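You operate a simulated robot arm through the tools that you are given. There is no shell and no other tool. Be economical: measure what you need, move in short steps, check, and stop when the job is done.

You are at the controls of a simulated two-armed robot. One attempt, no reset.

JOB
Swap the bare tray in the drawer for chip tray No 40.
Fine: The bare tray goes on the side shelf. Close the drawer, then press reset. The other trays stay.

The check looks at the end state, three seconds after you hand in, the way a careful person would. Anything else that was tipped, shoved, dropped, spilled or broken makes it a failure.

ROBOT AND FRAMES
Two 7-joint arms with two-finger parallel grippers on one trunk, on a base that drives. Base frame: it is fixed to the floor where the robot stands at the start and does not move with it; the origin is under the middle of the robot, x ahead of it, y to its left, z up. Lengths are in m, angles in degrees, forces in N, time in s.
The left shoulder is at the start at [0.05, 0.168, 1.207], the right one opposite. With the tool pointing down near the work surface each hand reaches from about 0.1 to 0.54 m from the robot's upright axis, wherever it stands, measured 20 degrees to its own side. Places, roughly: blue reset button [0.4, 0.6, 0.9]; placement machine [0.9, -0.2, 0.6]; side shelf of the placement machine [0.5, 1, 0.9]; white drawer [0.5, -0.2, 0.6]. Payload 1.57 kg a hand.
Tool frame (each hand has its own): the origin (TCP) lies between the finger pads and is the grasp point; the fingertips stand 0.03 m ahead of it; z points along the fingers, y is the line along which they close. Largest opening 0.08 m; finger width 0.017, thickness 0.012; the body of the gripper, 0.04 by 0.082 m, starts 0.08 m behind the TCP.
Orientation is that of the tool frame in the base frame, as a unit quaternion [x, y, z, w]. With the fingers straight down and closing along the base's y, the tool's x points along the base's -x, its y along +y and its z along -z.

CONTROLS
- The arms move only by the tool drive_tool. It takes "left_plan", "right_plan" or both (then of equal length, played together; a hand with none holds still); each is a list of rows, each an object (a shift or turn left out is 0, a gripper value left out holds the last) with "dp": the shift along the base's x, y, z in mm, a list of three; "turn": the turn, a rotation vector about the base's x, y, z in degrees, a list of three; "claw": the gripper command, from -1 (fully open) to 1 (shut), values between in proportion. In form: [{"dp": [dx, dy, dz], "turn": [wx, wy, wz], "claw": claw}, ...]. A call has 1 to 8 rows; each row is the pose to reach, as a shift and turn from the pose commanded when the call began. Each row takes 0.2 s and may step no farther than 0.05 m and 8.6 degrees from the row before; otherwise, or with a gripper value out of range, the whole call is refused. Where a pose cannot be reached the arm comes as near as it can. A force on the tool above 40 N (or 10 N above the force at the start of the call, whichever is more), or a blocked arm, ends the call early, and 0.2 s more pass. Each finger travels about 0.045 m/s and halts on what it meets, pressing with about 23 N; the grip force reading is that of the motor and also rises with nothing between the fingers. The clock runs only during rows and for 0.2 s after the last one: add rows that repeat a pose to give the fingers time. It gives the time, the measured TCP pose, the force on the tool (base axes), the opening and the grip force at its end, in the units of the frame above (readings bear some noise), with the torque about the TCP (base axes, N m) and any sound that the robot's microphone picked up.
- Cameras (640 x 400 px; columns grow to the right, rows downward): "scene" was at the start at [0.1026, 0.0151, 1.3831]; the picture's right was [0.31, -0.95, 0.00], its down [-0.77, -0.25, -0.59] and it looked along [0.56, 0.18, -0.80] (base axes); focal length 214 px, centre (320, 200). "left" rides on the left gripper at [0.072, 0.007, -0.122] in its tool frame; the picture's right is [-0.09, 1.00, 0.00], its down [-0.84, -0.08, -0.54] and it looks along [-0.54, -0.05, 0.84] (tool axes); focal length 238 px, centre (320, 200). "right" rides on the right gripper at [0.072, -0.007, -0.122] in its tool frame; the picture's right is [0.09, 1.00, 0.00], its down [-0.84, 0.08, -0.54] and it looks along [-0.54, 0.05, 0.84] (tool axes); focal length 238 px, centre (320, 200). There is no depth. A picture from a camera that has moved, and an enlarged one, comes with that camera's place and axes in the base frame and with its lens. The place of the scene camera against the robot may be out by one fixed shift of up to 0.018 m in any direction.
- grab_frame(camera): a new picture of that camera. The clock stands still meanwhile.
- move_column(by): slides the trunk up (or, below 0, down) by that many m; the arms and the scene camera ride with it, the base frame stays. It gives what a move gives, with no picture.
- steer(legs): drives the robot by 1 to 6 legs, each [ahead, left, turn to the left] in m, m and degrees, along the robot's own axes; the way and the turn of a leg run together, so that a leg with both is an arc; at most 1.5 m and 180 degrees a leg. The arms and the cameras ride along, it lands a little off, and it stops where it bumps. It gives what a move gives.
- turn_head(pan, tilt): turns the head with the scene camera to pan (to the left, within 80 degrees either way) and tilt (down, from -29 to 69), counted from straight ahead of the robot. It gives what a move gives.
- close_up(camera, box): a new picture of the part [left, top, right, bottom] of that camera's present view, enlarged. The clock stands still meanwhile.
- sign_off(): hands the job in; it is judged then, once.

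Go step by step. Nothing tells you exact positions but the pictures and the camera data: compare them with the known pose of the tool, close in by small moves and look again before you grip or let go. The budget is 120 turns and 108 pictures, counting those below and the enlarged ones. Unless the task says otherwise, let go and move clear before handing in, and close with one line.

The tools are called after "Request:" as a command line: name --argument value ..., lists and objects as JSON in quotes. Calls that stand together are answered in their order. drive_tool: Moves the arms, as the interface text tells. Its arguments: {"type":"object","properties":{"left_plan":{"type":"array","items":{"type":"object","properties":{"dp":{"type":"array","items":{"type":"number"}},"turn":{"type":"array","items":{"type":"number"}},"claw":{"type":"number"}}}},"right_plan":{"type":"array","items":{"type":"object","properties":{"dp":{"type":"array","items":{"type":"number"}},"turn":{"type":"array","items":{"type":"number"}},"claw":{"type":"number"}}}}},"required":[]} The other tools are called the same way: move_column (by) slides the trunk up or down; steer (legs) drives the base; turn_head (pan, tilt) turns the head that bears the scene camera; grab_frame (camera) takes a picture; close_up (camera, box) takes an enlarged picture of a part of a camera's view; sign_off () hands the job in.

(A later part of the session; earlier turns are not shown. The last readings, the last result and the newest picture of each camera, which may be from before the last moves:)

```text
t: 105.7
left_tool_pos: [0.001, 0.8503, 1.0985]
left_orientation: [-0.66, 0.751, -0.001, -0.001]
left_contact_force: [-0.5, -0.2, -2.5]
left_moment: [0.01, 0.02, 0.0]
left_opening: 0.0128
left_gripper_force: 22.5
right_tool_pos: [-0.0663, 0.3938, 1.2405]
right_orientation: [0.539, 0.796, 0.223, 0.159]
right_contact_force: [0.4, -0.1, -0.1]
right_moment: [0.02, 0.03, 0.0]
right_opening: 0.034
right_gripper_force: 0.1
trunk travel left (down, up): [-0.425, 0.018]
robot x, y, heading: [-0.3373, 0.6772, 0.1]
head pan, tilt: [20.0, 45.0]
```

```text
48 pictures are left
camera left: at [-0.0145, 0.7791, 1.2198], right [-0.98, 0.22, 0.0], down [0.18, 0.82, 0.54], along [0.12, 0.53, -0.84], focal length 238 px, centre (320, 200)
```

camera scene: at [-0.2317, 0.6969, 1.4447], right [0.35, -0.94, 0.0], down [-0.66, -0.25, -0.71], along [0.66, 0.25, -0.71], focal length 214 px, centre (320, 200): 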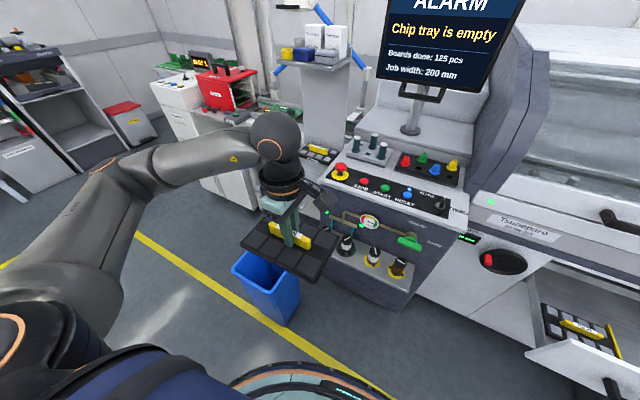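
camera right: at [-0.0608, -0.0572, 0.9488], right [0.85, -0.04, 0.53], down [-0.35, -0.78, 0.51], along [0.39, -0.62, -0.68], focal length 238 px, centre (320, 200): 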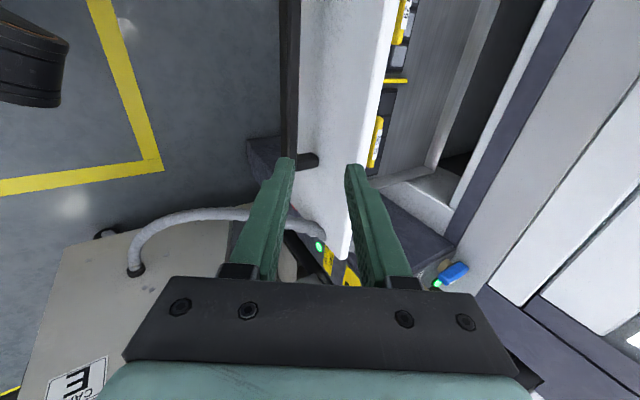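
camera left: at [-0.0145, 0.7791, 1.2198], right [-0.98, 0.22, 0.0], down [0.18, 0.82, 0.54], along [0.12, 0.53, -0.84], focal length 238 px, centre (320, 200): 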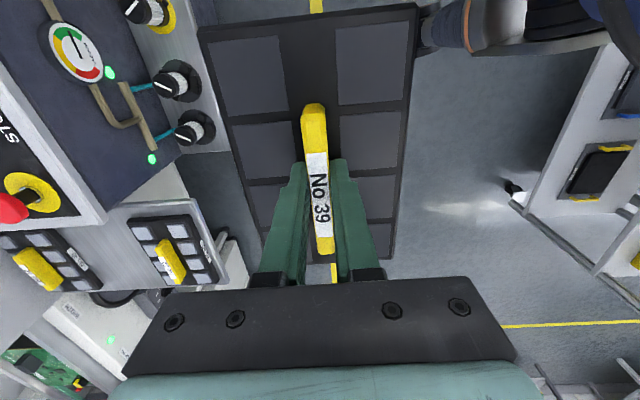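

Trays on the shelf: No 30 near [0.32, 1.04], No 40 near [0.57, 1.0], gap of ~0.14 m between. I'll approach to x≈0 at y≈0.72 so the left arm can reach, and look again from closer.

Request:
steer --legs '[[0.32, 0.045, 0]]'

Request:
grab_frame --camera "left"

Request:
turn_head --pan 40 --tilt 45

Request:
grab_frame --camera "scene"

```text
t: 107.9
left_tool_pos: [0.3202, 0.8966, 1.0976]
left_orientation: [-0.66, 0.752, 0.0, -0.002]
left_contact_force: [-0.1, 0.9, -2.4]
left_moment: [-0.02, -0.01, -0.02]
left_opening: 0.0128
left_gripper_force: 23.3
right_tool_pos: [0.2533, 0.4409, 1.2404]
right_orientation: [0.539, 0.796, 0.224, 0.159]
right_contact_force: [0.8, -0.7, 0.4]
right_moment: [-0.01, 0.0, 0.01]
right_opening: 0.034
right_gripper_force: 0.0
trunk travel left (down, up): [-0.425, 0.018]
robot x, y, heading: [-0.0193, 0.7151, 0.3]
head pan, tilt: [20.0, 45.0]
```

```text
47 pictures are left
camera left: at [0.305, 0.825, 1.2197], right [-0.98, 0.22, 0.0], down [0.18, 0.82, 0.54], along [0.12, 0.53, -0.84], focal length 238 px, centre (320, 200)
```

left: 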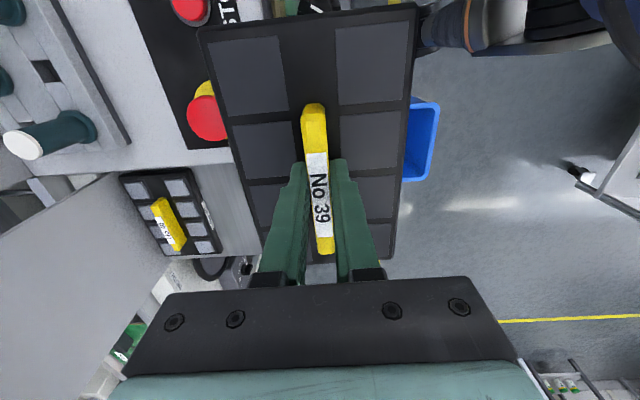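

```text
t: 108.7
left_tool_pos: [0.3199, 0.8963, 1.0965]
left_orientation: [-0.66, 0.751, 0.0, -0.001]
left_contact_force: [-0.7, 0.5, -1.0]
left_moment: [-0.01, 0.01, 0.01]
left_opening: 0.0123
left_gripper_force: 23.1
right_tool_pos: [0.2524, 0.4392, 1.2407]
right_orientation: [0.539, 0.796, 0.225, 0.159]
right_contact_force: [-0.8, 0.4, -0.4]
right_moment: [-0.02, 0.02, 0.0]
right_opening: 0.0343
right_gripper_force: 0.0
trunk travel left (down, up): [-0.425, 0.018]
robot x, y, heading: [-0.0217, 0.7225, 0.4]
head pan, tilt: [40.0, 45.0]
```

```text
46 pictures are left
camera scene: at [0.0731, 0.7672, 1.4447], right [0.65, -0.76, 0.0], down [-0.54, -0.46, -0.71], along [0.54, 0.46, -0.71], focal length 214 px, centre (320, 200)
```

scene: 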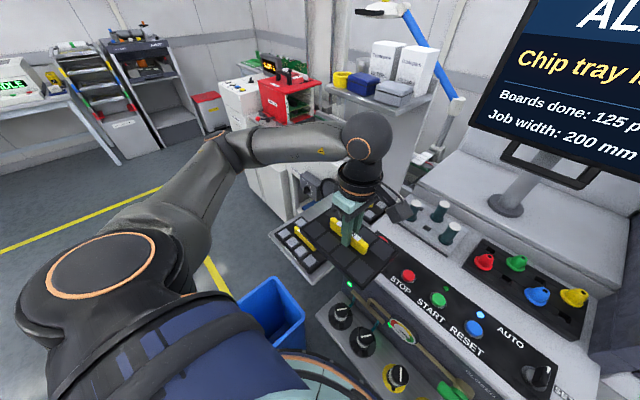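

Two hand views give: No 40 tab [0.621, 1.018, 0.894], No 30 tab ≈[0.348, 1.06], so the gap centre is ≈[0.484, 1.04] with ~2 cm margin each side. I'll get slightly closer with a small right turn for reach, moving the hand left first to stay off the console.

Request:
drive_tool --left_plan '[{"dp": [0, 45, 0]}, {"dp": [0, 90, 0]}, {"dp": [0, 130, 0]}, {"dp": [0, 130, 0]}]'

Request:
steer --legs '[[0.06, 0.0, 0], [0, 0, -15]]'

Request:
drive_tool --left_plan '[{"turn": [0, 0, 5]}, {"turn": [0, 0, 10]}, {"turn": [0, 0, 15]}, {"turn": [0, 0, 15]}]'

Request:
grab_frame --camera "left"

```text
t: 109.7
left_tool_pos: [0.3212, 1.0274, 1.0988]
left_orientation: [-0.66, 0.751, -0.001, -0.001]
left_contact_force: [-0.2, 0.5, -2.3]
left_moment: [-0.01, -0.03, 0.03]
left_opening: 0.0125
left_gripper_force: 23.5
right_tool_pos: [0.2539, 0.4385, 1.2393]
right_orientation: [0.539, 0.796, 0.225, 0.159]
right_contact_force: [0.9, -0.5, 0.4]
right_moment: [0.02, 0.02, 0.0]
right_opening: 0.0338
right_gripper_force: 0.0
trunk travel left (down, up): [-0.425, 0.018]
robot x, y, heading: [-0.0185, 0.7233, 0.3]
head pan, tilt: [40.0, 45.0]
```

```text
t: 111.5
left_tool_pos: [0.4477, 0.9268, 1.0975]
left_orientation: [-0.555, 0.832, 0.0, -0.001]
left_contact_force: [-0.4, 0.4, -1.6]
left_moment: [0.0, 0.02, 0.01]
left_opening: 0.0122
left_gripper_force: 23.0
right_tool_pos: [0.2293, 0.3781, 1.2393]
right_orientation: [0.638, 0.719, 0.201, 0.187]
right_contact_force: [-0.1, -0.2, 1.4]
right_moment: [-0.04, 0.02, -0.02]
right_opening: 0.0339
right_gripper_force: 0.0
trunk travel left (down, up): [-0.425, 0.018]
robot x, y, heading: [0.0365, 0.7257, -14.9]
head pan, tilt: [40.0, 45.0]
```

```text
t: 112.5
left_tool_pos: [0.4483, 0.9275, 1.098]
left_orientation: [-0.659, 0.752, -0.002, -0.001]
left_contact_force: [1.4, 0.1, -1.2]
left_moment: [0.01, -0.01, 0.01]
left_opening: 0.0126
left_gripper_force: 23.6
right_tool_pos: [0.2296, 0.3785, 1.2393]
right_orientation: [0.639, 0.718, 0.201, 0.188]
right_contact_force: [0.2, 1.1, 0.0]
right_moment: [-0.01, -0.01, -0.01]
right_opening: 0.034
right_gripper_force: 0.1
trunk travel left (down, up): [-0.425, 0.018]
robot x, y, heading: [0.0412, 0.7198, -14.8]
head pan, tilt: [40.0, 45.0]
```

```text
45 pictures are left
camera left: at [0.4324, 0.8557, 1.2204], right [-0.98, 0.22, 0.0], down [0.19, 0.82, 0.54], along [0.12, 0.53, -0.84], focal length 238 px, centre (320, 200)
```

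left: 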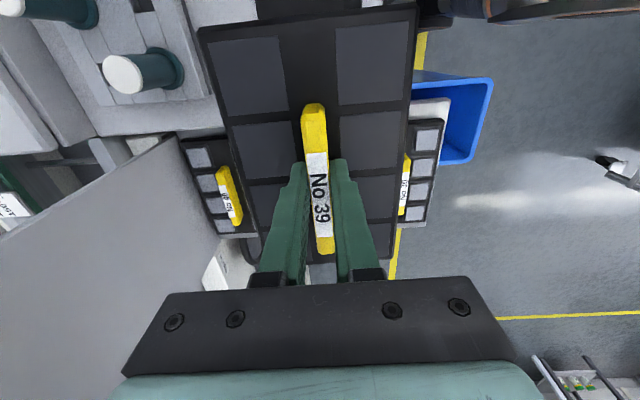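

Tab positions confirmed. Moving above the gap centre [0.482, 1.042] and lowering to z≈0.95.

Request:
drive_tool --left_plan '[{"dp": [10, 40, 0]}, {"dp": [22, 80, 0]}, {"dp": [34, 114, 0]}, {"dp": [34, 114, -45]}, {"dp": [34, 114, -90]}, {"dp": [34, 114, -140]}, {"dp": [34, 114, -140]}]'

Request:
grab_frame --camera "left"

Request:
grab_frame --camera "scene"

```text
t: 114.2
left_tool_pos: [0.4834, 1.0419, 0.9574]
left_orientation: [-0.659, 0.752, 0.0, 0.0]
left_contact_force: [0.2, -0.7, -2.5]
left_moment: [-0.02, 0.01, -0.02]
left_opening: 0.0125
left_gripper_force: 23.5
right_tool_pos: [0.2299, 0.3771, 1.2399]
right_orientation: [0.639, 0.718, 0.201, 0.187]
right_contact_force: [-0.3, 0.8, 0.5]
right_moment: [0.0, 0.0, -0.01]
right_opening: 0.034
right_gripper_force: 0.0
trunk travel left (down, up): [-0.425, 0.018]
robot x, y, heading: [0.0373, 0.7226, -14.8]
head pan, tilt: [40.0, 45.0]
```

```text
44 pictures are left
camera left: at [0.467, 0.9702, 1.0803], right [-0.97, 0.22, 0.0], down [0.19, 0.82, 0.54], along [0.12, 0.53, -0.84], focal length 238 px, centre (320, 200)
```

left: 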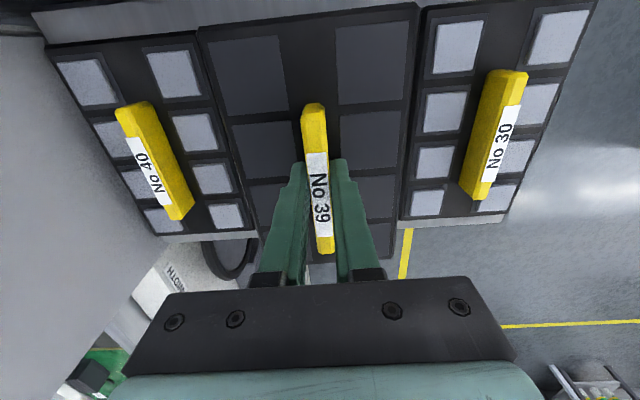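

```text
43 pictures are left
camera scene: at [0.1428, 0.739, 1.4448], right [0.43, -0.9, 0.0], down [-0.64, -0.3, -0.71], along [0.64, 0.3, -0.71], focal length 214 px, centre (320, 200)
```

scene: 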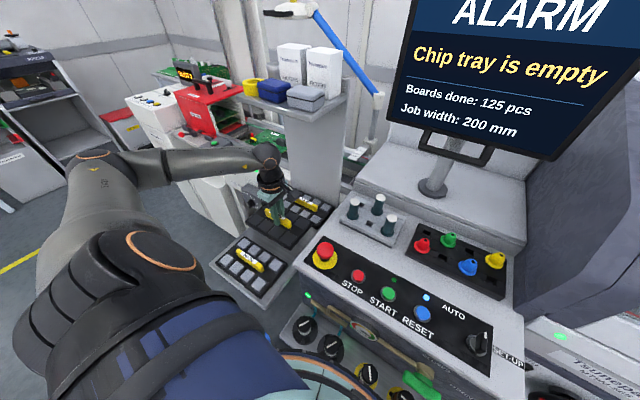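

Centred between the neighbours with ~25 mm clearance each side. Lowering gently.

Request:
drive_tool --left_plan '[{"dp": [-1, 0, -20]}, {"dp": [-1, 0, -36]}, {"dp": [-1, 0, -42]}, {"dp": [-1, 0, -46]}, {"dp": [-1, 0, -46]}]'

Request:
close_up --camera "scene" --box '[200, 150, 360, 310]'

```text
t: 115.3
left_tool_pos: [0.4809, 1.0418, 0.9135]
left_orientation: [-0.659, 0.752, 0.0, 0.0]
left_contact_force: [0.0, 0.7, -2.8]
left_moment: [0.02, -0.07, -0.03]
left_opening: 0.0125
left_gripper_force: 23.1
right_tool_pos: [0.2288, 0.3784, 1.2396]
right_orientation: [0.64, 0.718, 0.2, 0.188]
right_contact_force: [0.0, -0.7, 0.2]
right_moment: [0.01, -0.02, 0.0]
right_opening: 0.0339
right_gripper_force: 0.2
trunk travel left (down, up): [-0.425, 0.018]
robot x, y, heading: [0.0357, 0.7196, -14.9]
head pan, tilt: [40.0, 45.0]
```

```text
2.50 times, centred on (280, 230) of scene
camera zoom: at [0.1431, 0.7391, 1.4447], right [0.43, -0.9, 0.0], down [-0.64, -0.3, -0.71], along [0.64, 0.3, -0.71], focal length 536 px, centre (420, 125)
```

zoom: 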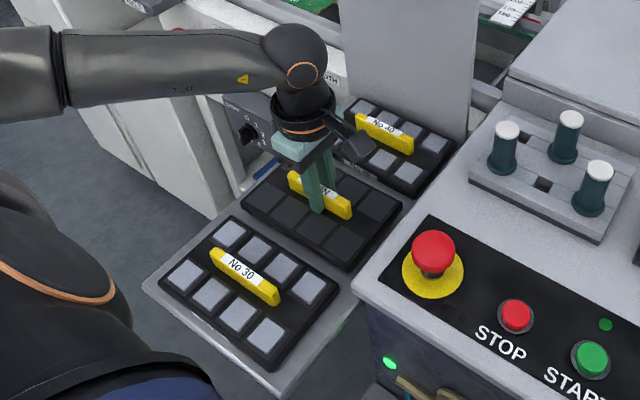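

Nearly down; still hanging. Continuing a few mm.

Request:
drive_tool --left_plan '[{"dp": [0, 0, -2]}, {"dp": [0, 0, -4]}, {"dp": [0, 0, -6]}, {"dp": [0, 0, -6]}]'

```text
t: 116.3
left_tool_pos: [0.4823, 1.0401, 0.9058]
left_orientation: [-0.659, 0.752, -0.002, 0.0]
left_contact_force: [0.2, 0.6, 1.7]
left_moment: [0.3, 0.03, 0.03]
left_opening: 0.0125
left_gripper_force: 22.8
right_tool_pos: [0.2292, 0.3791, 1.2397]
right_orientation: [0.64, 0.718, 0.2, 0.188]
right_contact_force: [0.1, -0.9, -0.8]
right_moment: [0.02, -0.03, 0.02]
right_opening: 0.0338
right_gripper_force: 0.0
trunk travel left (down, up): [-0.425, 0.018]
robot x, y, heading: [0.0353, 0.721, -14.7]
head pan, tilt: [40.0, 45.0]
```

It's touching the shelf. One more mm, then open and rise.

Request:
drive_tool --left_plan '[{"dp": [0, 0, -1]}, {"dp": [0, 0, -1], "claw": -0.2}, {"dp": [0, 0, -1]}, {"dp": [0, 0, -1]}, {"dp": [0, 0, -1]}, {"dp": [0, 0, 30]}, {"dp": [0, 0, 70]}, {"dp": [0, 0, 70]}]'

Request:
grab_frame --camera "left"

```text
t: 118.2
left_tool_pos: [0.4809, 1.0404, 0.9766]
left_orientation: [-0.659, 0.752, -0.001, -0.001]
left_contact_force: [-0.4, 0.3, -0.1]
left_moment: [-0.01, 0.01, 0.03]
left_opening: 0.048
left_gripper_force: 0.0
right_tool_pos: [0.2297, 0.3779, 1.2404]
right_orientation: [0.64, 0.718, 0.201, 0.186]
right_contact_force: [-0.9, -0.1, 0.1]
right_moment: [-0.02, 0.03, -0.03]
right_opening: 0.0341
right_gripper_force: 0.0
trunk travel left (down, up): [-0.425, 0.018]
robot x, y, heading: [0.039, 0.724, -14.7]
head pan, tilt: [40.0, 45.0]
```

```text
41 pictures are left
camera left: at [0.4654, 0.9697, 1.0984], right [-0.97, 0.22, 0.0], down [0.19, 0.82, 0.54], along [0.12, 0.53, -0.84], focal length 238 px, centre (320, 200)
```

left: 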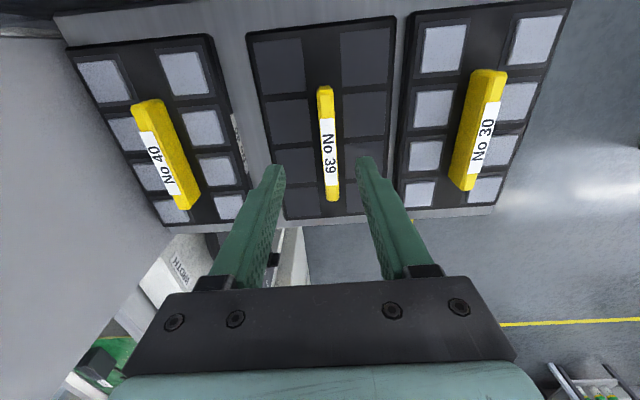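

The bare tray is neatly on the shelf. No 40's tab is at ≈[0.622, 1.024]. Trying to reach above it.

Request:
drive_tool --left_plan '[{"dp": [0, 0, 15]}, {"dp": [40, -5, 15]}, {"dp": [80, -10, 15]}, {"dp": [110, -13, 15]}, {"dp": [141, -16, 15]}, {"dp": [141, -16, 15]}]'

Request:
grab_frame --camera "left"

```text
t: 119.5
left_tool_pos: [0.6222, 1.0246, 0.9908]
left_orientation: [-0.658, 0.753, -0.002, -0.001]
left_contact_force: [0.2, -0.5, 0.9]
left_moment: [-0.02, 0.01, 0.0]
left_opening: 0.0479
left_gripper_force: 0.1
right_tool_pos: [0.2281, 0.3779, 1.2402]
right_orientation: [0.639, 0.718, 0.201, 0.187]
right_contact_force: [0.5, 0.2, 0.3]
right_moment: [0.0, -0.01, -0.01]
right_opening: 0.0341
right_gripper_force: 0.2
trunk travel left (down, up): [-0.425, 0.018]
robot x, y, heading: [0.0364, 0.7197, -15.1]
head pan, tilt: [40.0, 45.0]
```

```text
40 pictures are left
camera left: at [0.6058, 0.9535, 1.1135], right [-0.97, 0.22, 0.0], down [0.19, 0.82, 0.54], along [0.12, 0.53, -0.84], focal length 238 px, centre (320, 200)
```

left: 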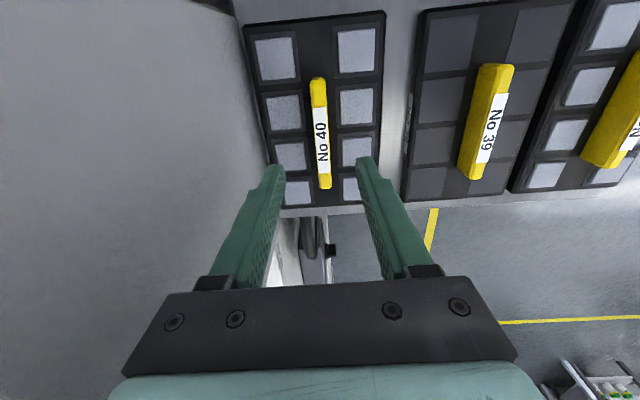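

Reached and aligned, ~5 mm off along the tab. Descending with the small correction.

Request:
drive_tool --left_plan '[{"dp": [-2, -4, -20]}, {"dp": [-2, -4, -45]}, {"dp": [-2, -4, -65]}, {"dp": [-2, -4, -75]}, {"dp": [-2, -4, -75]}]'

Request:
grab_frame --camera "left"

```text
t: 120.8
left_tool_pos: [0.6201, 1.0216, 0.9159]
left_orientation: [-0.659, 0.752, -0.001, 0.0]
left_contact_force: [-0.3, -0.5, 0.5]
left_moment: [0.0, 0.05, 0.0]
left_opening: 0.0478
left_gripper_force: 0.1
right_tool_pos: [0.2288, 0.3782, 1.2395]
right_orientation: [0.639, 0.718, 0.202, 0.188]
right_contact_force: [-1.1, -0.2, 0.0]
right_moment: [-0.05, 0.0, -0.03]
right_opening: 0.0341
right_gripper_force: 0.0
trunk travel left (down, up): [-0.425, 0.018]
robot x, y, heading: [0.0355, 0.7252, -14.7]
head pan, tilt: [40.0, 45.0]
```

```text
39 pictures are left
camera left: at [0.6041, 0.95, 1.0385], right [-0.98, 0.22, 0.0], down [0.19, 0.82, 0.54], along [0.12, 0.53, -0.84], focal length 238 px, centre (320, 200)
```

left: 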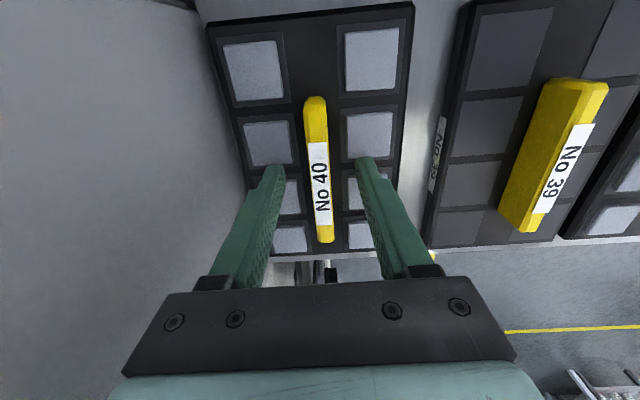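

Matches the earlier pre-grip view. Down 10 mm, grip, and lift slightly.

Request:
drive_tool --left_plan '[{"dp": [0, 0, -5]}, {"dp": [0, 0, -10]}, {"dp": [0, 0, -10], "claw": 1}, {"dp": [0, 0, -10]}, {"dp": [0, 0, -10]}, {"dp": [0, 0, -10]}, {"dp": [0, 0, -10]}]'

Request:
drive_tool --left_plan '[{"dp": [0, 0, 10]}, {"dp": [0, 0, 30]}, {"dp": [0, 0, 60]}, {"dp": [0, 0, 100]}, {"dp": [0, 0, 140]}, {"dp": [0, 0, 180]}, {"dp": [0, 0, 180]}]'

Request:
grab_frame --camera "left"

Request:
grab_frame --camera "scene"

```text
t: 122.3
left_tool_pos: [0.6204, 1.0209, 0.9063]
left_orientation: [-0.659, 0.752, 0.0, -0.001]
left_contact_force: [0.2, -0.2, 0.1]
left_moment: [-0.07, 0.05, -0.04]
left_opening: 0.0126
left_gripper_force: 23.6
right_tool_pos: [0.2293, 0.3778, 1.2401]
right_orientation: [0.64, 0.718, 0.201, 0.187]
right_contact_force: [-0.5, -0.3, 0.5]
right_moment: [0.0, -0.01, 0.0]
right_opening: 0.0339
right_gripper_force: 0.1
trunk travel left (down, up): [-0.425, 0.018]
robot x, y, heading: [0.0407, 0.7147, -14.8]
head pan, tilt: [40.0, 45.0]
```

```text
t: 123.9
left_tool_pos: [0.5855, 1.0327, 1.0132]
left_orientation: [-0.657, 0.749, 0.077, -0.044]
left_contact_force: [0.5, 0.3, -2.4]
left_moment: [-0.04, -0.02, 0.0]
left_opening: 0.0125
left_gripper_force: 22.9
right_tool_pos: [0.2304, 0.3796, 1.2408]
right_orientation: [0.638, 0.719, 0.2, 0.187]
right_contact_force: [0.0, -0.5, 0.5]
right_moment: [0.02, -0.05, 0.02]
right_opening: 0.034
right_gripper_force: 0.0
trunk travel left (down, up): [-0.425, 0.018]
robot x, y, heading: [0.0381, 0.72, -15.1]
head pan, tilt: [40.0, 45.0]
stopped in row 7 (left hand): the arm was blocked; the commanded pose is now the measured one
```

```text
38 pictures are left
camera left: at [0.5901, 0.955, 1.1322], right [-0.96, 0.22, 0.18], down [0.28, 0.79, 0.55], along [-0.02, 0.58, -0.82], focal length 238 px, centre (320, 200)
```

left: 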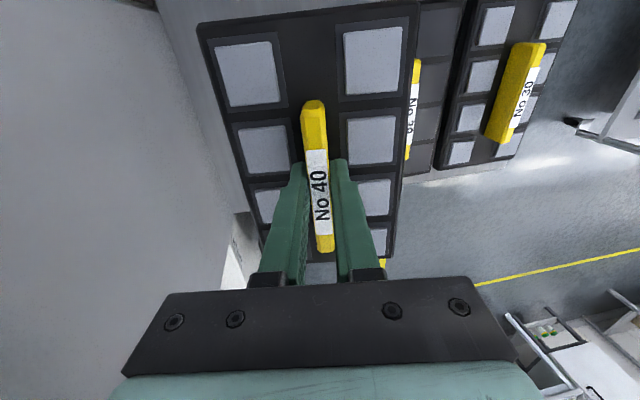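

```text
37 pictures are left
camera scene: at [0.1437, 0.7409, 1.4463], right [0.43, -0.9, 0.0], down [-0.64, -0.3, -0.71], along [0.64, 0.3, -0.71], focal length 214 px, centre (320, 200)
```

scene: 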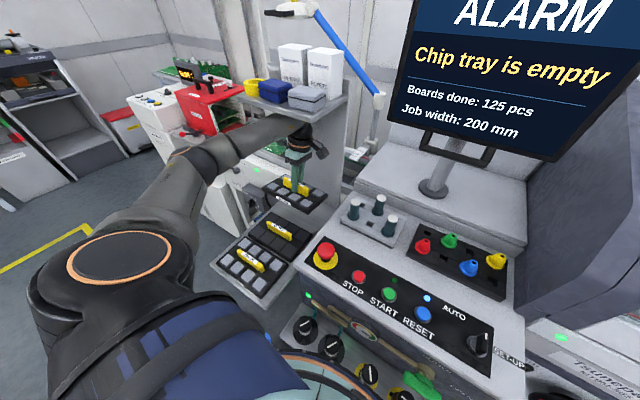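

The wrist touched the small upper shelf from below (its boxes look unmoved). I'll draw the hand back toward -x at low height and level the tilt.

Request:
drive_tool --left_plan '[{"dp": [-15, 0, -12]}, {"dp": [-40, 0, -15]}, {"dp": [-75, 0, -10], "turn": [-1.6, -4.8, 0]}, {"dp": [-115, 0, 0], "turn": [-3.3, -9.6, 0]}, {"dp": [-155, 0, 20], "turn": [-3.3, -9.6, 0]}, {"dp": [-190, -10, 60], "turn": [-3.3, -9.6, 0]}, {"dp": [-210, -20, 100], "turn": [-3.3, -9.6, 0]}]'

Request:
grab_frame --camera "scene"

Request:
grab_frame --camera "left"

```text
refused: row 6 steps farther than a row can; nothing moved
```

```text
36 pictures are left
camera scene: at [0.1437, 0.7409, 1.4463], right [0.43, -0.9, 0.0], down [-0.64, -0.3, -0.71], along [0.64, 0.3, -0.71], focal length 214 px, centre (320, 200)
```

scene: 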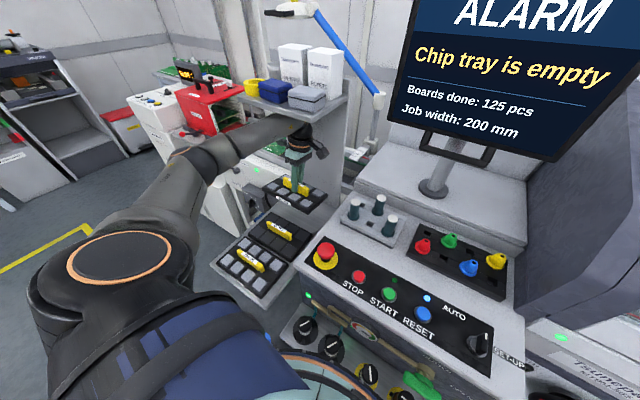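

```text
35 pictures are left
camera left: at [0.5901, 0.955, 1.1322], right [-0.96, 0.22, 0.18], down [0.28, 0.79, 0.55], along [-0.02, 0.58, -0.82], focal length 238 px, centre (320, 200)
```

left: 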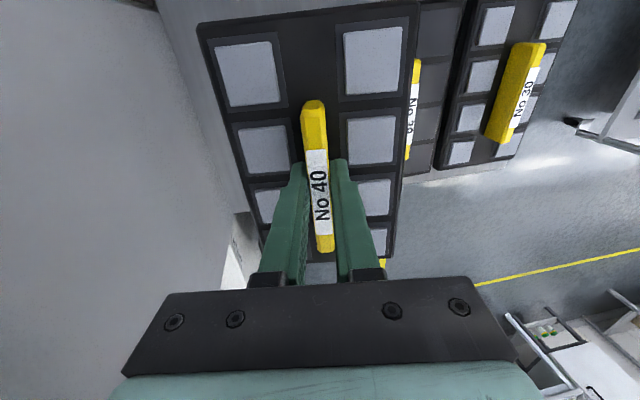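

Refused because one row was too long; sending it again with shorter rows.

Request:
drive_tool --left_plan '[{"dp": [-15, 0, -12]}, {"dp": [-40, 0, -15]}, {"dp": [-75, 0, -10], "turn": [-1.6, -4.8, 0]}, {"dp": [-115, 0, 0], "turn": [-3.3, -9.6, 0]}, {"dp": [-155, 0, 15], "turn": [-3.3, -9.6, 0]}, {"dp": [-185, -5, 45], "turn": [-3.3, -9.6, 0]}, {"dp": [-205, -10, 80], "turn": [-3.3, -9.6, 0]}, {"dp": [-205, -10, 80], "turn": [-3.3, -9.6, 0]}]'

Request:
grab_frame --camera "left"

Request:
close_up --camera "scene" --box '[200, 20, 440, 320]'

```text
t: 125.7
left_tool_pos: [0.3823, 1.0201, 1.097]
left_orientation: [-0.657, 0.754, -0.004, 0.002]
left_contact_force: [0.1, -0.3, -2.5]
left_moment: [0.03, -0.01, 0.01]
left_opening: 0.0125
left_gripper_force: 23.2
right_tool_pos: [0.2296, 0.3787, 1.2391]
right_orientation: [0.639, 0.718, 0.201, 0.187]
right_contact_force: [-0.1, 0.1, 0.7]
right_moment: [-0.01, 0.0, -0.02]
right_opening: 0.0338
right_gripper_force: 0.0
trunk travel left (down, up): [-0.425, 0.018]
robot x, y, heading: [0.0392, 0.7196, -14.8]
head pan, tilt: [40.0, 45.0]
```

```text
34 pictures are left
camera left: at [0.3648, 0.9493, 1.2177], right [-0.97, 0.23, -0.01], down [0.19, 0.82, 0.54], along [0.13, 0.53, -0.84], focal length 238 px, centre (320, 200)
```

left: 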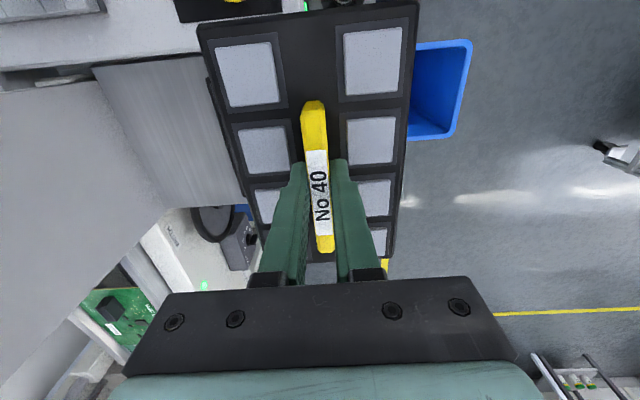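

```text
1.33 times, centred on (320, 170) of scene
camera zoom: at [0.1426, 0.7395, 1.4447], right [0.43, -0.9, 0.0], down [-0.64, -0.3, -0.71], along [0.64, 0.3, -0.71], focal length 286 px, centre (320, 240)
```

zoom: 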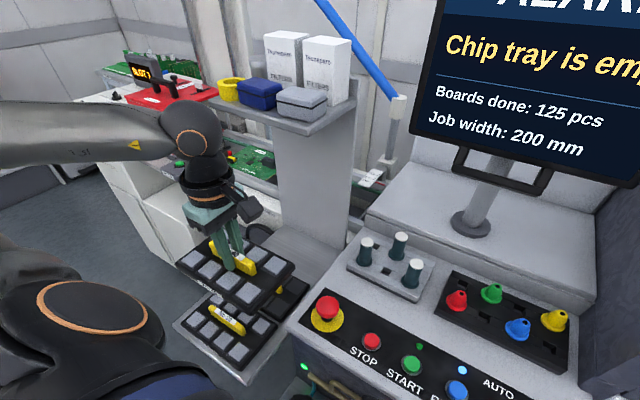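

No 40 is in the left hand with the right yaw. I'll back away and return to the drawer with the same heading.

Request:
steer --legs '[[-0.4, -0.106, 0]]'

Request:
steer --legs '[[0.19, -0.82, 0]]'

Request:
turn_head --pan 0 --tilt 45

Request:
grab_frame --camera "scene"

```text
t: 128.2
left_tool_pos: [-0.0296, 1.0172, 1.0949]
left_orientation: [-0.657, 0.754, -0.004, 0.002]
left_contact_force: [-0.1, 0.5, -1.6]
left_moment: [-0.02, 0.0, 0.02]
left_opening: 0.0128
left_gripper_force: 23.2
right_tool_pos: [-0.1841, 0.3768, 1.241]
right_orientation: [0.639, 0.719, 0.201, 0.187]
right_contact_force: [0.0, 0.3, 0.1]
right_moment: [0.01, 0.0, 0.0]
right_opening: 0.0342
right_gripper_force: 0.0
trunk travel left (down, up): [-0.425, 0.018]
robot x, y, heading: [-0.3735, 0.7204, -15.0]
head pan, tilt: [40.0, 45.0]
```

```text
t: 135.8
left_tool_pos: [-0.0551, 0.1758, 1.0956]
left_orientation: [-0.655, 0.756, -0.003, 0.002]
left_contact_force: [-0.1, 1.1, -1.6]
left_moment: [0.0, 0.01, 0.03]
left_opening: 0.0128
left_gripper_force: 23.1
right_tool_pos: [-0.212, -0.4651, 1.2397]
right_orientation: [0.641, 0.717, 0.2, 0.188]
right_contact_force: [0.6, 0.4, -0.3]
right_moment: [0.01, -0.03, -0.01]
right_opening: 0.034
right_gripper_force: 0.1
trunk travel left (down, up): [-0.425, 0.018]
robot x, y, heading: [-0.3989, -0.1204, -15.3]
head pan, tilt: [40.0, 45.0]
```

```text
t: 136.9
left_tool_pos: [-0.0557, 0.1757, 1.0948]
left_orientation: [-0.655, 0.755, -0.003, 0.002]
left_contact_force: [-1.1, 0.2, -3.3]
left_moment: [-0.03, 0.01, 0.0]
left_opening: 0.0126
left_gripper_force: 22.9
right_tool_pos: [-0.2135, -0.4656, 1.2392]
right_orientation: [0.64, 0.717, 0.201, 0.188]
right_contact_force: [0.0, 0.2, -0.3]
right_moment: [0.0, -0.01, 0.01]
right_opening: 0.0336
right_gripper_force: 0.0
trunk travel left (down, up): [-0.425, 0.018]
robot x, y, heading: [-0.3977, -0.1223, -15.2]
head pan, tilt: [0.0, 45.0]
```

```text
32 pictures are left
camera scene: at [-0.2924, -0.1594, 1.4447], right [-0.26, -0.97, 0.0], down [-0.68, 0.18, -0.71], along [0.68, -0.18, -0.71], focal length 214 px, centre (320, 200)
```

scene: 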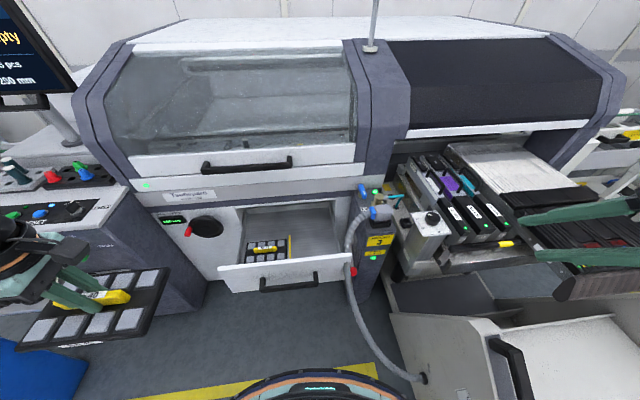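

I'll first swing the left hand across in front of the robot (still clear of the drawer) and tuck the right hand up a bit.

Request:
drive_tool --left_plan '[{"dp": [10, -48, 0]}, {"dp": [20, -96, 0]}, {"dp": [30, -144, 0]}, {"dp": [40, -190, 0]}, {"dp": [50, -236, 0]}, {"dp": [60, -282, 0]}, {"dp": [70, -328, 0]}, {"dp": [80, -374, 0]}]' --right_plan '[{"dp": [-10, 5, 10]}, {"dp": [-20, 10, 20]}, {"dp": [-30, 15, 30]}, {"dp": [-40, 20, 40]}, {"dp": [-40, 20, 50]}, {"dp": [-40, 20, 60]}, {"dp": [-40, 20, 60]}, {"dp": [-40, 20, 60]}]'

Request:
move_column --by -0.2

Request:
grab_frame --camera "scene"

```text
t: 138.7
left_tool_pos: [0.0254, -0.2018, 1.0961]
left_orientation: [-0.656, 0.755, -0.003, 0.003]
left_contact_force: [-0.6, -0.1, -2.6]
left_moment: [-0.01, 0.0, 0.0]
left_opening: 0.0126
left_gripper_force: 22.6
right_tool_pos: [-0.2512, -0.447, 1.2983]
right_orientation: [0.641, 0.716, 0.201, 0.187]
right_contact_force: [-0.2, 0.3, -0.2]
right_moment: [0.03, -0.02, 0.02]
right_opening: 0.0339
right_gripper_force: 0.1
trunk travel left (down, up): [-0.425, 0.018]
robot x, y, heading: [-0.4043, -0.1204, -15.1]
head pan, tilt: [0.0, 45.0]
```

```text
t: 140.9
left_tool_pos: [0.025, -0.1986, 0.8954]
left_orientation: [-0.656, 0.755, -0.003, 0.002]
left_contact_force: [-0.7, -0.3, -2.9]
left_moment: [-0.05, 0.0, -0.01]
left_opening: 0.0123
left_gripper_force: 22.4
right_tool_pos: [-0.2531, -0.4451, 1.0998]
right_orientation: [0.641, 0.717, 0.201, 0.188]
right_contact_force: [-0.6, -1.1, -0.4]
right_moment: [-0.01, -0.02, 0.02]
right_opening: 0.0338
right_gripper_force: 0.0
trunk travel left (down, up): [-0.225, 0.218]
robot x, y, heading: [-0.406, -0.1202, -14.8]
head pan, tilt: [0.0, 45.0]
```

```text
31 pictures are left
camera scene: at [-0.2924, -0.1596, 1.2448], right [-0.26, -0.97, 0.0], down [-0.68, 0.18, -0.71], along [0.68, -0.18, -0.71], focal length 214 px, centre (320, 200)
```

scene: 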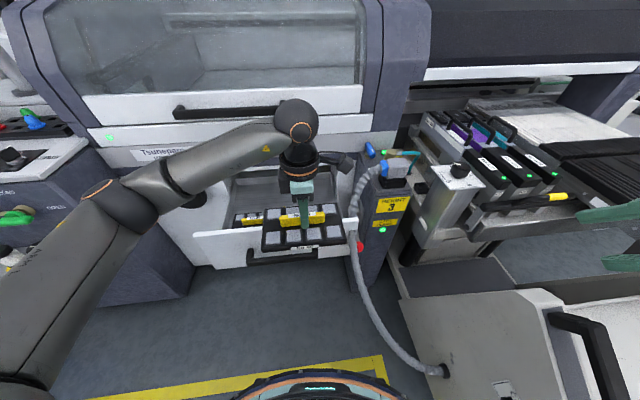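

The tray hovers in front of the drawer. I'll advance the base 0.15 m, keeping the elbow away from the hood, and check.

Request:
steer --legs '[[0.147, 0.034, 0]]'

Request:
drive_tool --left_plan '[{"dp": [10, -15, 0]}, {"dp": [25, -30, 0]}, {"dp": [40, -48, 0]}, {"dp": [40, -48, 0]}]'

Request:
turn_head --pan 10 --tilt 50

Request:
grab_frame --camera "scene"

```text
t: 142.2
left_tool_pos: [0.1749, -0.2041, 0.8954]
left_orientation: [-0.655, 0.755, -0.003, 0.002]
left_contact_force: [0.0, -1.0, -3.3]
left_moment: [0.03, 0.04, 0.02]
left_opening: 0.0124
left_gripper_force: 23.0
right_tool_pos: [-0.1021, -0.4516, 1.0998]
right_orientation: [0.64, 0.718, 0.201, 0.187]
right_contact_force: [0.7, 0.4, -0.3]
right_moment: [0.03, 0.01, -0.01]
right_opening: 0.034
right_gripper_force: 0.1
trunk travel left (down, up): [-0.225, 0.218]
robot x, y, heading: [-0.2548, -0.1287, -14.7]
head pan, tilt: [0.0, 45.0]
```

```text
t: 143.2
left_tool_pos: [0.2155, -0.2526, 0.8953]
left_orientation: [-0.656, 0.755, -0.004, 0.003]
left_contact_force: [0.3, 0.0, -1.3]
left_moment: [0.0, 0.02, 0.02]
left_opening: 0.0125
left_gripper_force: 22.9
right_tool_pos: [-0.1022, -0.4509, 1.1006]
right_orientation: [0.641, 0.717, 0.2, 0.187]
right_contact_force: [-0.6, 0.4, -0.4]
right_moment: [0.0, 0.0, -0.02]
right_opening: 0.0341
right_gripper_force: 0.1
trunk travel left (down, up): [-0.225, 0.218]
robot x, y, heading: [-0.2547, -0.1288, -14.9]
head pan, tilt: [0.0, 45.0]
```

```text
t: 144.0
left_tool_pos: [0.2156, -0.2523, 0.8957]
left_orientation: [-0.656, 0.755, -0.004, 0.002]
left_contact_force: [0.1, 0.3, -2.2]
left_moment: [-0.01, -0.02, -0.01]
left_opening: 0.0125
left_gripper_force: 22.7
right_tool_pos: [-0.102, -0.4513, 1.0994]
right_orientation: [0.64, 0.717, 0.201, 0.188]
right_contact_force: [-0.5, -0.8, -0.3]
right_moment: [0.01, -0.01, -0.01]
right_opening: 0.0341
right_gripper_force: 0.0
trunk travel left (down, up): [-0.225, 0.218]
robot x, y, heading: [-0.2509, -0.1295, -14.9]
head pan, tilt: [10.0, 50.0]
```

```text
30 pictures are left
camera scene: at [-0.1445, -0.1506, 1.2378], right [-0.09, -1.0, 0.0], down [-0.76, 0.07, -0.64], along [0.64, -0.06, -0.77], focal length 214 px, centre (320, 200)
```

scene: 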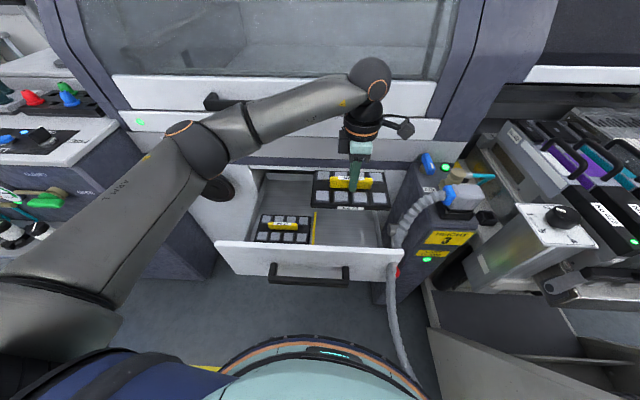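

No obstruction. Moving over the slot [0.245, -0.260] and lowering to z≈0.74.

Request:
drive_tool --left_plan '[{"dp": [15, -4, 0]}, {"dp": [29, -8, -15]}, {"dp": [29, -8, -45]}, {"dp": [29, -8, -80]}, {"dp": [29, -8, -115]}, {"dp": [29, -8, -150]}, {"dp": [29, -8, -150]}]'

Request:
grab_frame --camera "left"

Request:
close_up --camera "scene" --box '[200, 60, 440, 290]'

```text
t: 145.6
left_tool_pos: [0.2435, -0.2609, 0.7464]
left_orientation: [-0.656, 0.755, -0.003, 0.002]
left_contact_force: [-0.9, -0.9, -2.2]
left_moment: [0.01, -0.01, -0.01]
left_opening: 0.0124
left_gripper_force: 23.4
right_tool_pos: [-0.1026, -0.4521, 1.1004]
right_orientation: [0.641, 0.717, 0.2, 0.188]
right_contact_force: [0.4, 0.4, 0.4]
right_moment: [-0.01, -0.03, 0.04]
right_opening: 0.034
right_gripper_force: 0.1
trunk travel left (down, up): [-0.225, 0.218]
robot x, y, heading: [-0.2537, -0.1265, -15.3]
head pan, tilt: [10.0, 50.0]
```

```text
29 pictures are left
camera left: at [0.2255, -0.3318, 0.8678], right [-0.97, 0.23, -0.01], down [0.19, 0.82, 0.54], along [0.13, 0.52, -0.84], focal length 238 px, centre (320, 200)
```

left: 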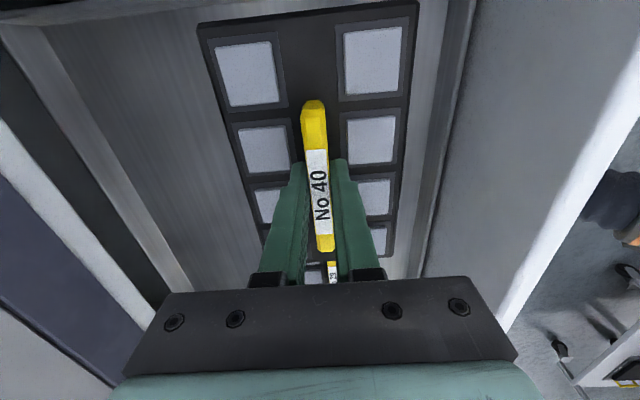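

```text
1.74 times, centred on (320, 175) of scene
camera zoom: at [-0.1445, -0.1506, 1.2378], right [-0.09, -1.0, 0.0], down [-0.76, 0.07, -0.64], along [0.64, -0.06, -0.77], focal length 373 px, centre (320, 244)
```

zoom: 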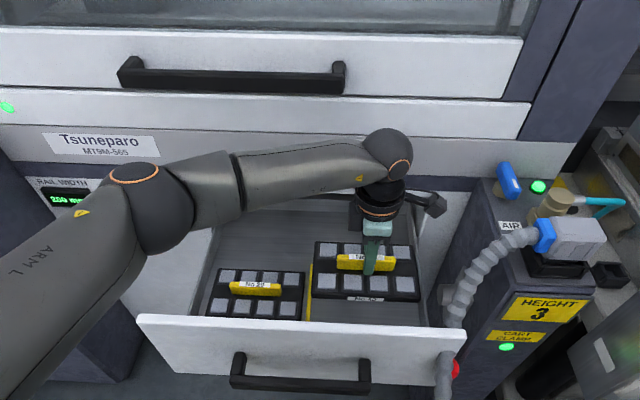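

Well aligned with the slot. Lowering to just above the floor of the drawer.

Request:
drive_tool --left_plan '[{"dp": [0, 0, -30]}, {"dp": [0, 0, -60]}, {"dp": [0, 0, -80]}, {"dp": [0, 0, -90]}, {"dp": [0, 0, -90]}]'

Request:
grab_frame --camera "left"

Request:
close_up --camera "scene" --box '[260, 130, 420, 290]'

```text
t: 146.8
left_tool_pos: [0.2442, -0.2597, 0.6553]
left_orientation: [-0.655, 0.755, -0.004, 0.002]
left_contact_force: [0.4, 0.3, -2.5]
left_moment: [-0.01, 0.02, 0.0]
left_opening: 0.0125
left_gripper_force: 23.2
right_tool_pos: [-0.1025, -0.4507, 1.1004]
right_orientation: [0.641, 0.717, 0.2, 0.188]
right_contact_force: [-0.7, 0.5, 0.3]
right_moment: [-0.02, 0.03, 0.01]
right_opening: 0.0339
right_gripper_force: 0.1
trunk travel left (down, up): [-0.225, 0.218]
robot x, y, heading: [-0.253, -0.123, -15.3]
head pan, tilt: [10.0, 50.0]
```

```text
27 pictures are left
camera left: at [0.2258, -0.3314, 0.778], right [-0.97, 0.23, -0.01], down [0.19, 0.82, 0.54], along [0.13, 0.52, -0.84], focal length 238 px, centre (320, 200)
```

left: 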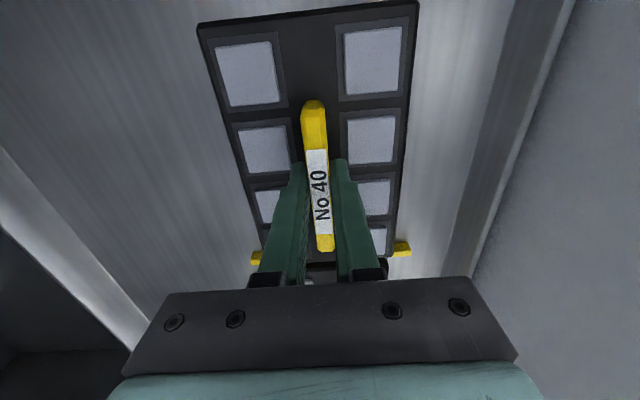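

```text
2.50 times, centred on (340, 210) of scene
camera zoom: at [-0.1445, -0.1506, 1.2378], right [-0.09, -1.0, 0.0], down [-0.76, 0.07, -0.64], along [0.64, -0.06, -0.77], focal length 536 px, centre (270, 175)
```

zoom: 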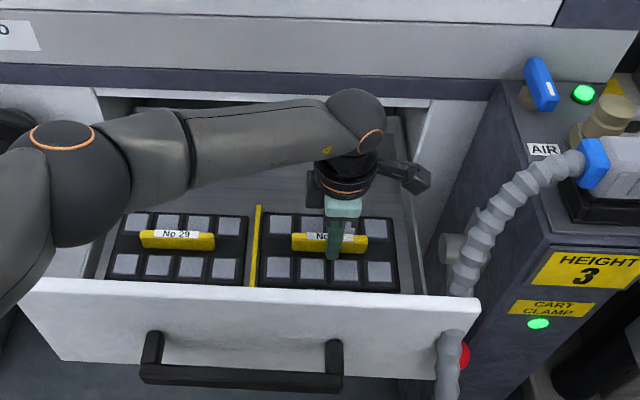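

The tray sits ~4 mm closer to the divider than the old one did. Shifting 4 mm right, then lowering the last 11 mm.

Request:
drive_tool --left_plan '[{"dp": [0, -5, 0]}, {"dp": [0, -5, -4]}, {"dp": [0, -5, -8]}, {"dp": [0, -5, -10.5]}, {"dp": [0, -5, -10.5]}]'

Request:
close_up --camera "scene" --box '[310, 180, 390, 260]'

```text
t: 148.0
left_tool_pos: [0.2436, -0.2658, 0.646]
left_orientation: [-0.655, 0.755, -0.004, 0.002]
left_contact_force: [-0.2, 1.0, -1.2]
left_moment: [0.2, 0.08, -0.01]
left_opening: 0.0129
left_gripper_force: 23.2
right_tool_pos: [-0.1024, -0.4505, 1.1018]
right_orientation: [0.641, 0.717, 0.201, 0.189]
right_contact_force: [-0.6, 0.4, -0.3]
right_moment: [0.03, 0.0, 0.0]
right_opening: 0.0339
right_gripper_force: 0.0
trunk travel left (down, up): [-0.225, 0.218]
robot x, y, heading: [-0.2551, -0.1294, -14.8]
head pan, tilt: [10.0, 50.0]
```

```text
5.00 times, centred on (350, 220) of scene
camera zoom: at [-0.1447, -0.1506, 1.2379], right [-0.09, -1.0, 0.0], down [-0.76, 0.07, -0.64], along [0.64, -0.06, -0.77], focal length 1072 px, centre (170, 100)
```

zoom: 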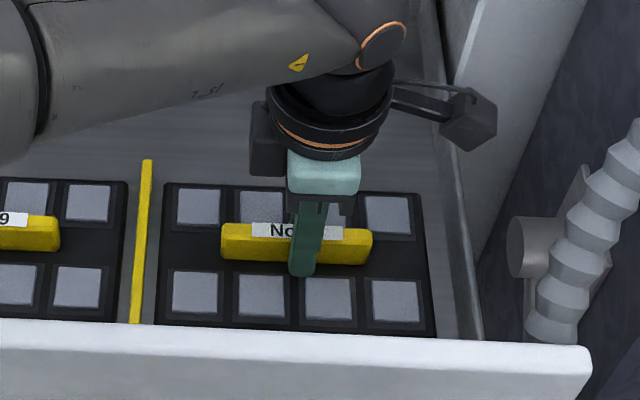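

It sits cleanly between divider and wall and is touching down. Release and rise.

Request:
drive_tool --left_plan '[{"dp": [0, 0, -1.5]}, {"dp": [0, 0, -1.5], "claw": 0.0}, {"dp": [0, 0, -1.5]}, {"dp": [0, 0, -1.5]}, {"dp": [0, 0, -1.5]}, {"dp": [0, 0, 30]}, {"dp": [0, 0, 75]}, {"dp": [0, 0, 120]}]'

Request:
drive_tool --left_plan '[{"dp": [0, 0, 40]}, {"dp": [0, 0, 80]}, {"dp": [0, 0, 110], "claw": 1}, {"dp": [-40, 20, 110]}, {"dp": [-80, 40, 110]}, {"dp": [-80, 40, 110]}]'

Request:
grab_frame --camera "scene"

```text
t: 149.8
left_tool_pos: [0.2433, -0.2642, 0.7662]
left_orientation: [-0.656, 0.755, -0.003, 0.002]
left_contact_force: [-0.8, -0.4, -0.6]
left_moment: [-0.05, 0.03, -0.01]
left_opening: 0.0401
left_gripper_force: 0.1
right_tool_pos: [-0.1034, -0.4516, 1.1005]
right_orientation: [0.641, 0.717, 0.2, 0.188]
right_contact_force: [0.4, -0.6, -0.6]
right_moment: [0.0, 0.0, 0.01]
right_opening: 0.034
right_gripper_force: 0.1
trunk travel left (down, up): [-0.225, 0.218]
robot x, y, heading: [-0.2529, -0.1247, -15.0]
head pan, tilt: [10.0, 50.0]
```

```text
t: 151.2
left_tool_pos: [0.1622, -0.2248, 0.8763]
left_orientation: [-0.656, 0.755, -0.004, 0.002]
left_contact_force: [0.3, 0.0, -0.5]
left_moment: [-0.02, 0.0, -0.05]
left_opening: 0.0
left_gripper_force: 21.6
right_tool_pos: [-0.1018, -0.4516, 1.0995]
right_orientation: [0.641, 0.717, 0.201, 0.188]
right_contact_force: [0.4, 0.2, 0.1]
right_moment: [0.02, -0.01, 0.01]
right_opening: 0.034
right_gripper_force: 0.0
trunk travel left (down, up): [-0.225, 0.218]
robot x, y, heading: [-0.2538, -0.125, -15.1]
head pan, tilt: [10.0, 50.0]
```

```text
24 pictures are left
camera scene: at [-0.1447, -0.1506, 1.2378], right [-0.09, -1.0, 0.0], down [-0.76, 0.07, -0.64], along [0.64, -0.06, -0.77], focal length 214 px, centre (320, 200)
```

scene: 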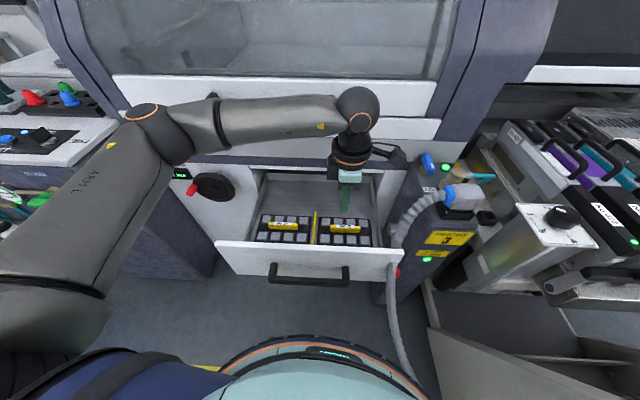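

Both trays sit properly in the drawer. To close it, I'll back up a bit and bring the closed left fingers in front of the handle bar, slightly pitched.

Request:
steer --legs '[[-0.097, -0.026, 0]]'

Request:
drive_tool --left_plan '[{"dp": [-15, 30, 0]}, {"dp": [-35, 60, 0], "turn": [-1, -7, 0]}, {"dp": [-50, 88, -10], "turn": [-2, -14, 0]}, {"dp": [-50, 88, -50], "turn": [-3, -19.8, 0]}, {"dp": [-50, 88, -90], "turn": [-3, -19.8, 0]}, {"dp": [-50, 88, -90], "turn": [-3, -19.8, 0]}]'

Request:
grab_frame --camera "left"

Request:
grab_frame --camera "scene"

```text
t: 152.3
left_tool_pos: [0.0617, -0.2249, 0.8764]
left_orientation: [-0.655, 0.755, -0.004, 0.002]
left_contact_force: [0.5, 0.3, 0.0]
left_moment: [-0.01, -0.04, 0.03]
left_opening: 0.0
left_gripper_force: 21.6
right_tool_pos: [-0.2019, -0.4512, 1.1008]
right_orientation: [0.641, 0.717, 0.2, 0.188]
right_contact_force: [0.0, -0.4, -0.6]
right_moment: [-0.01, -0.02, 0.01]
right_opening: 0.0339
right_gripper_force: 0.0
trunk travel left (down, up): [-0.225, 0.218]
robot x, y, heading: [-0.3546, -0.1241, -14.9]
head pan, tilt: [10.0, 50.0]
```

```text
t: 153.7
left_tool_pos: [0.0117, -0.1364, 0.7855]
left_orientation: [-0.645, 0.743, -0.136, 0.115]
left_contact_force: [0.2, -0.4, -0.4]
left_moment: [0.03, 0.04, 0.02]
left_opening: 0.0
left_gripper_force: 21.4
right_tool_pos: [-0.2035, -0.4509, 1.0991]
right_orientation: [0.641, 0.717, 0.201, 0.188]
right_contact_force: [0.0, 0.0, 0.3]
right_moment: [0.03, 0.03, 0.03]
right_opening: 0.0339
right_gripper_force: 0.1
trunk travel left (down, up): [-0.225, 0.218]
robot x, y, heading: [-0.3515, -0.1217, -15.1]
head pan, tilt: [10.0, 50.0]
```

```text
23 pictures are left
camera left: at [-0.0455, -0.201, 0.8976], right [-0.91, 0.22, -0.35], down [0.0, 0.85, 0.53], along [0.41, 0.48, -0.77], focal length 238 px, centre (320, 200)
```

left: 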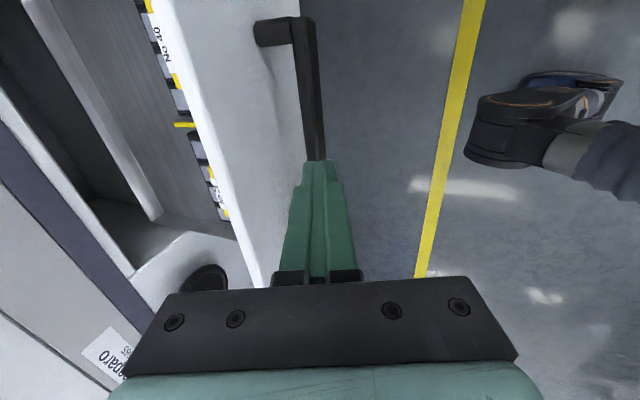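

```text
22 pictures are left
camera scene: at [-0.2451, -0.15, 1.2379], right [-0.09, -1.0, 0.0], down [-0.76, 0.07, -0.64], along [0.64, -0.06, -0.77], focal length 214 px, centre (320, 200)
```

scene: 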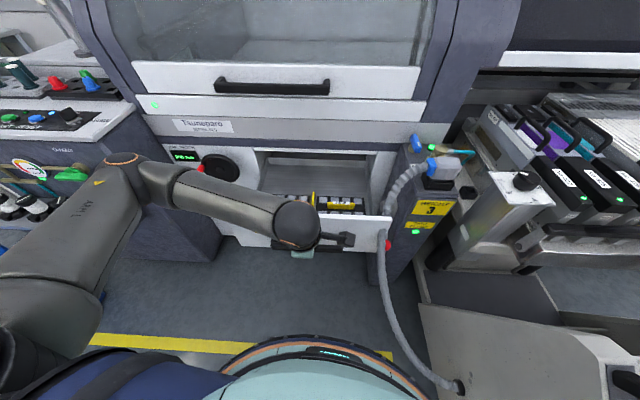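

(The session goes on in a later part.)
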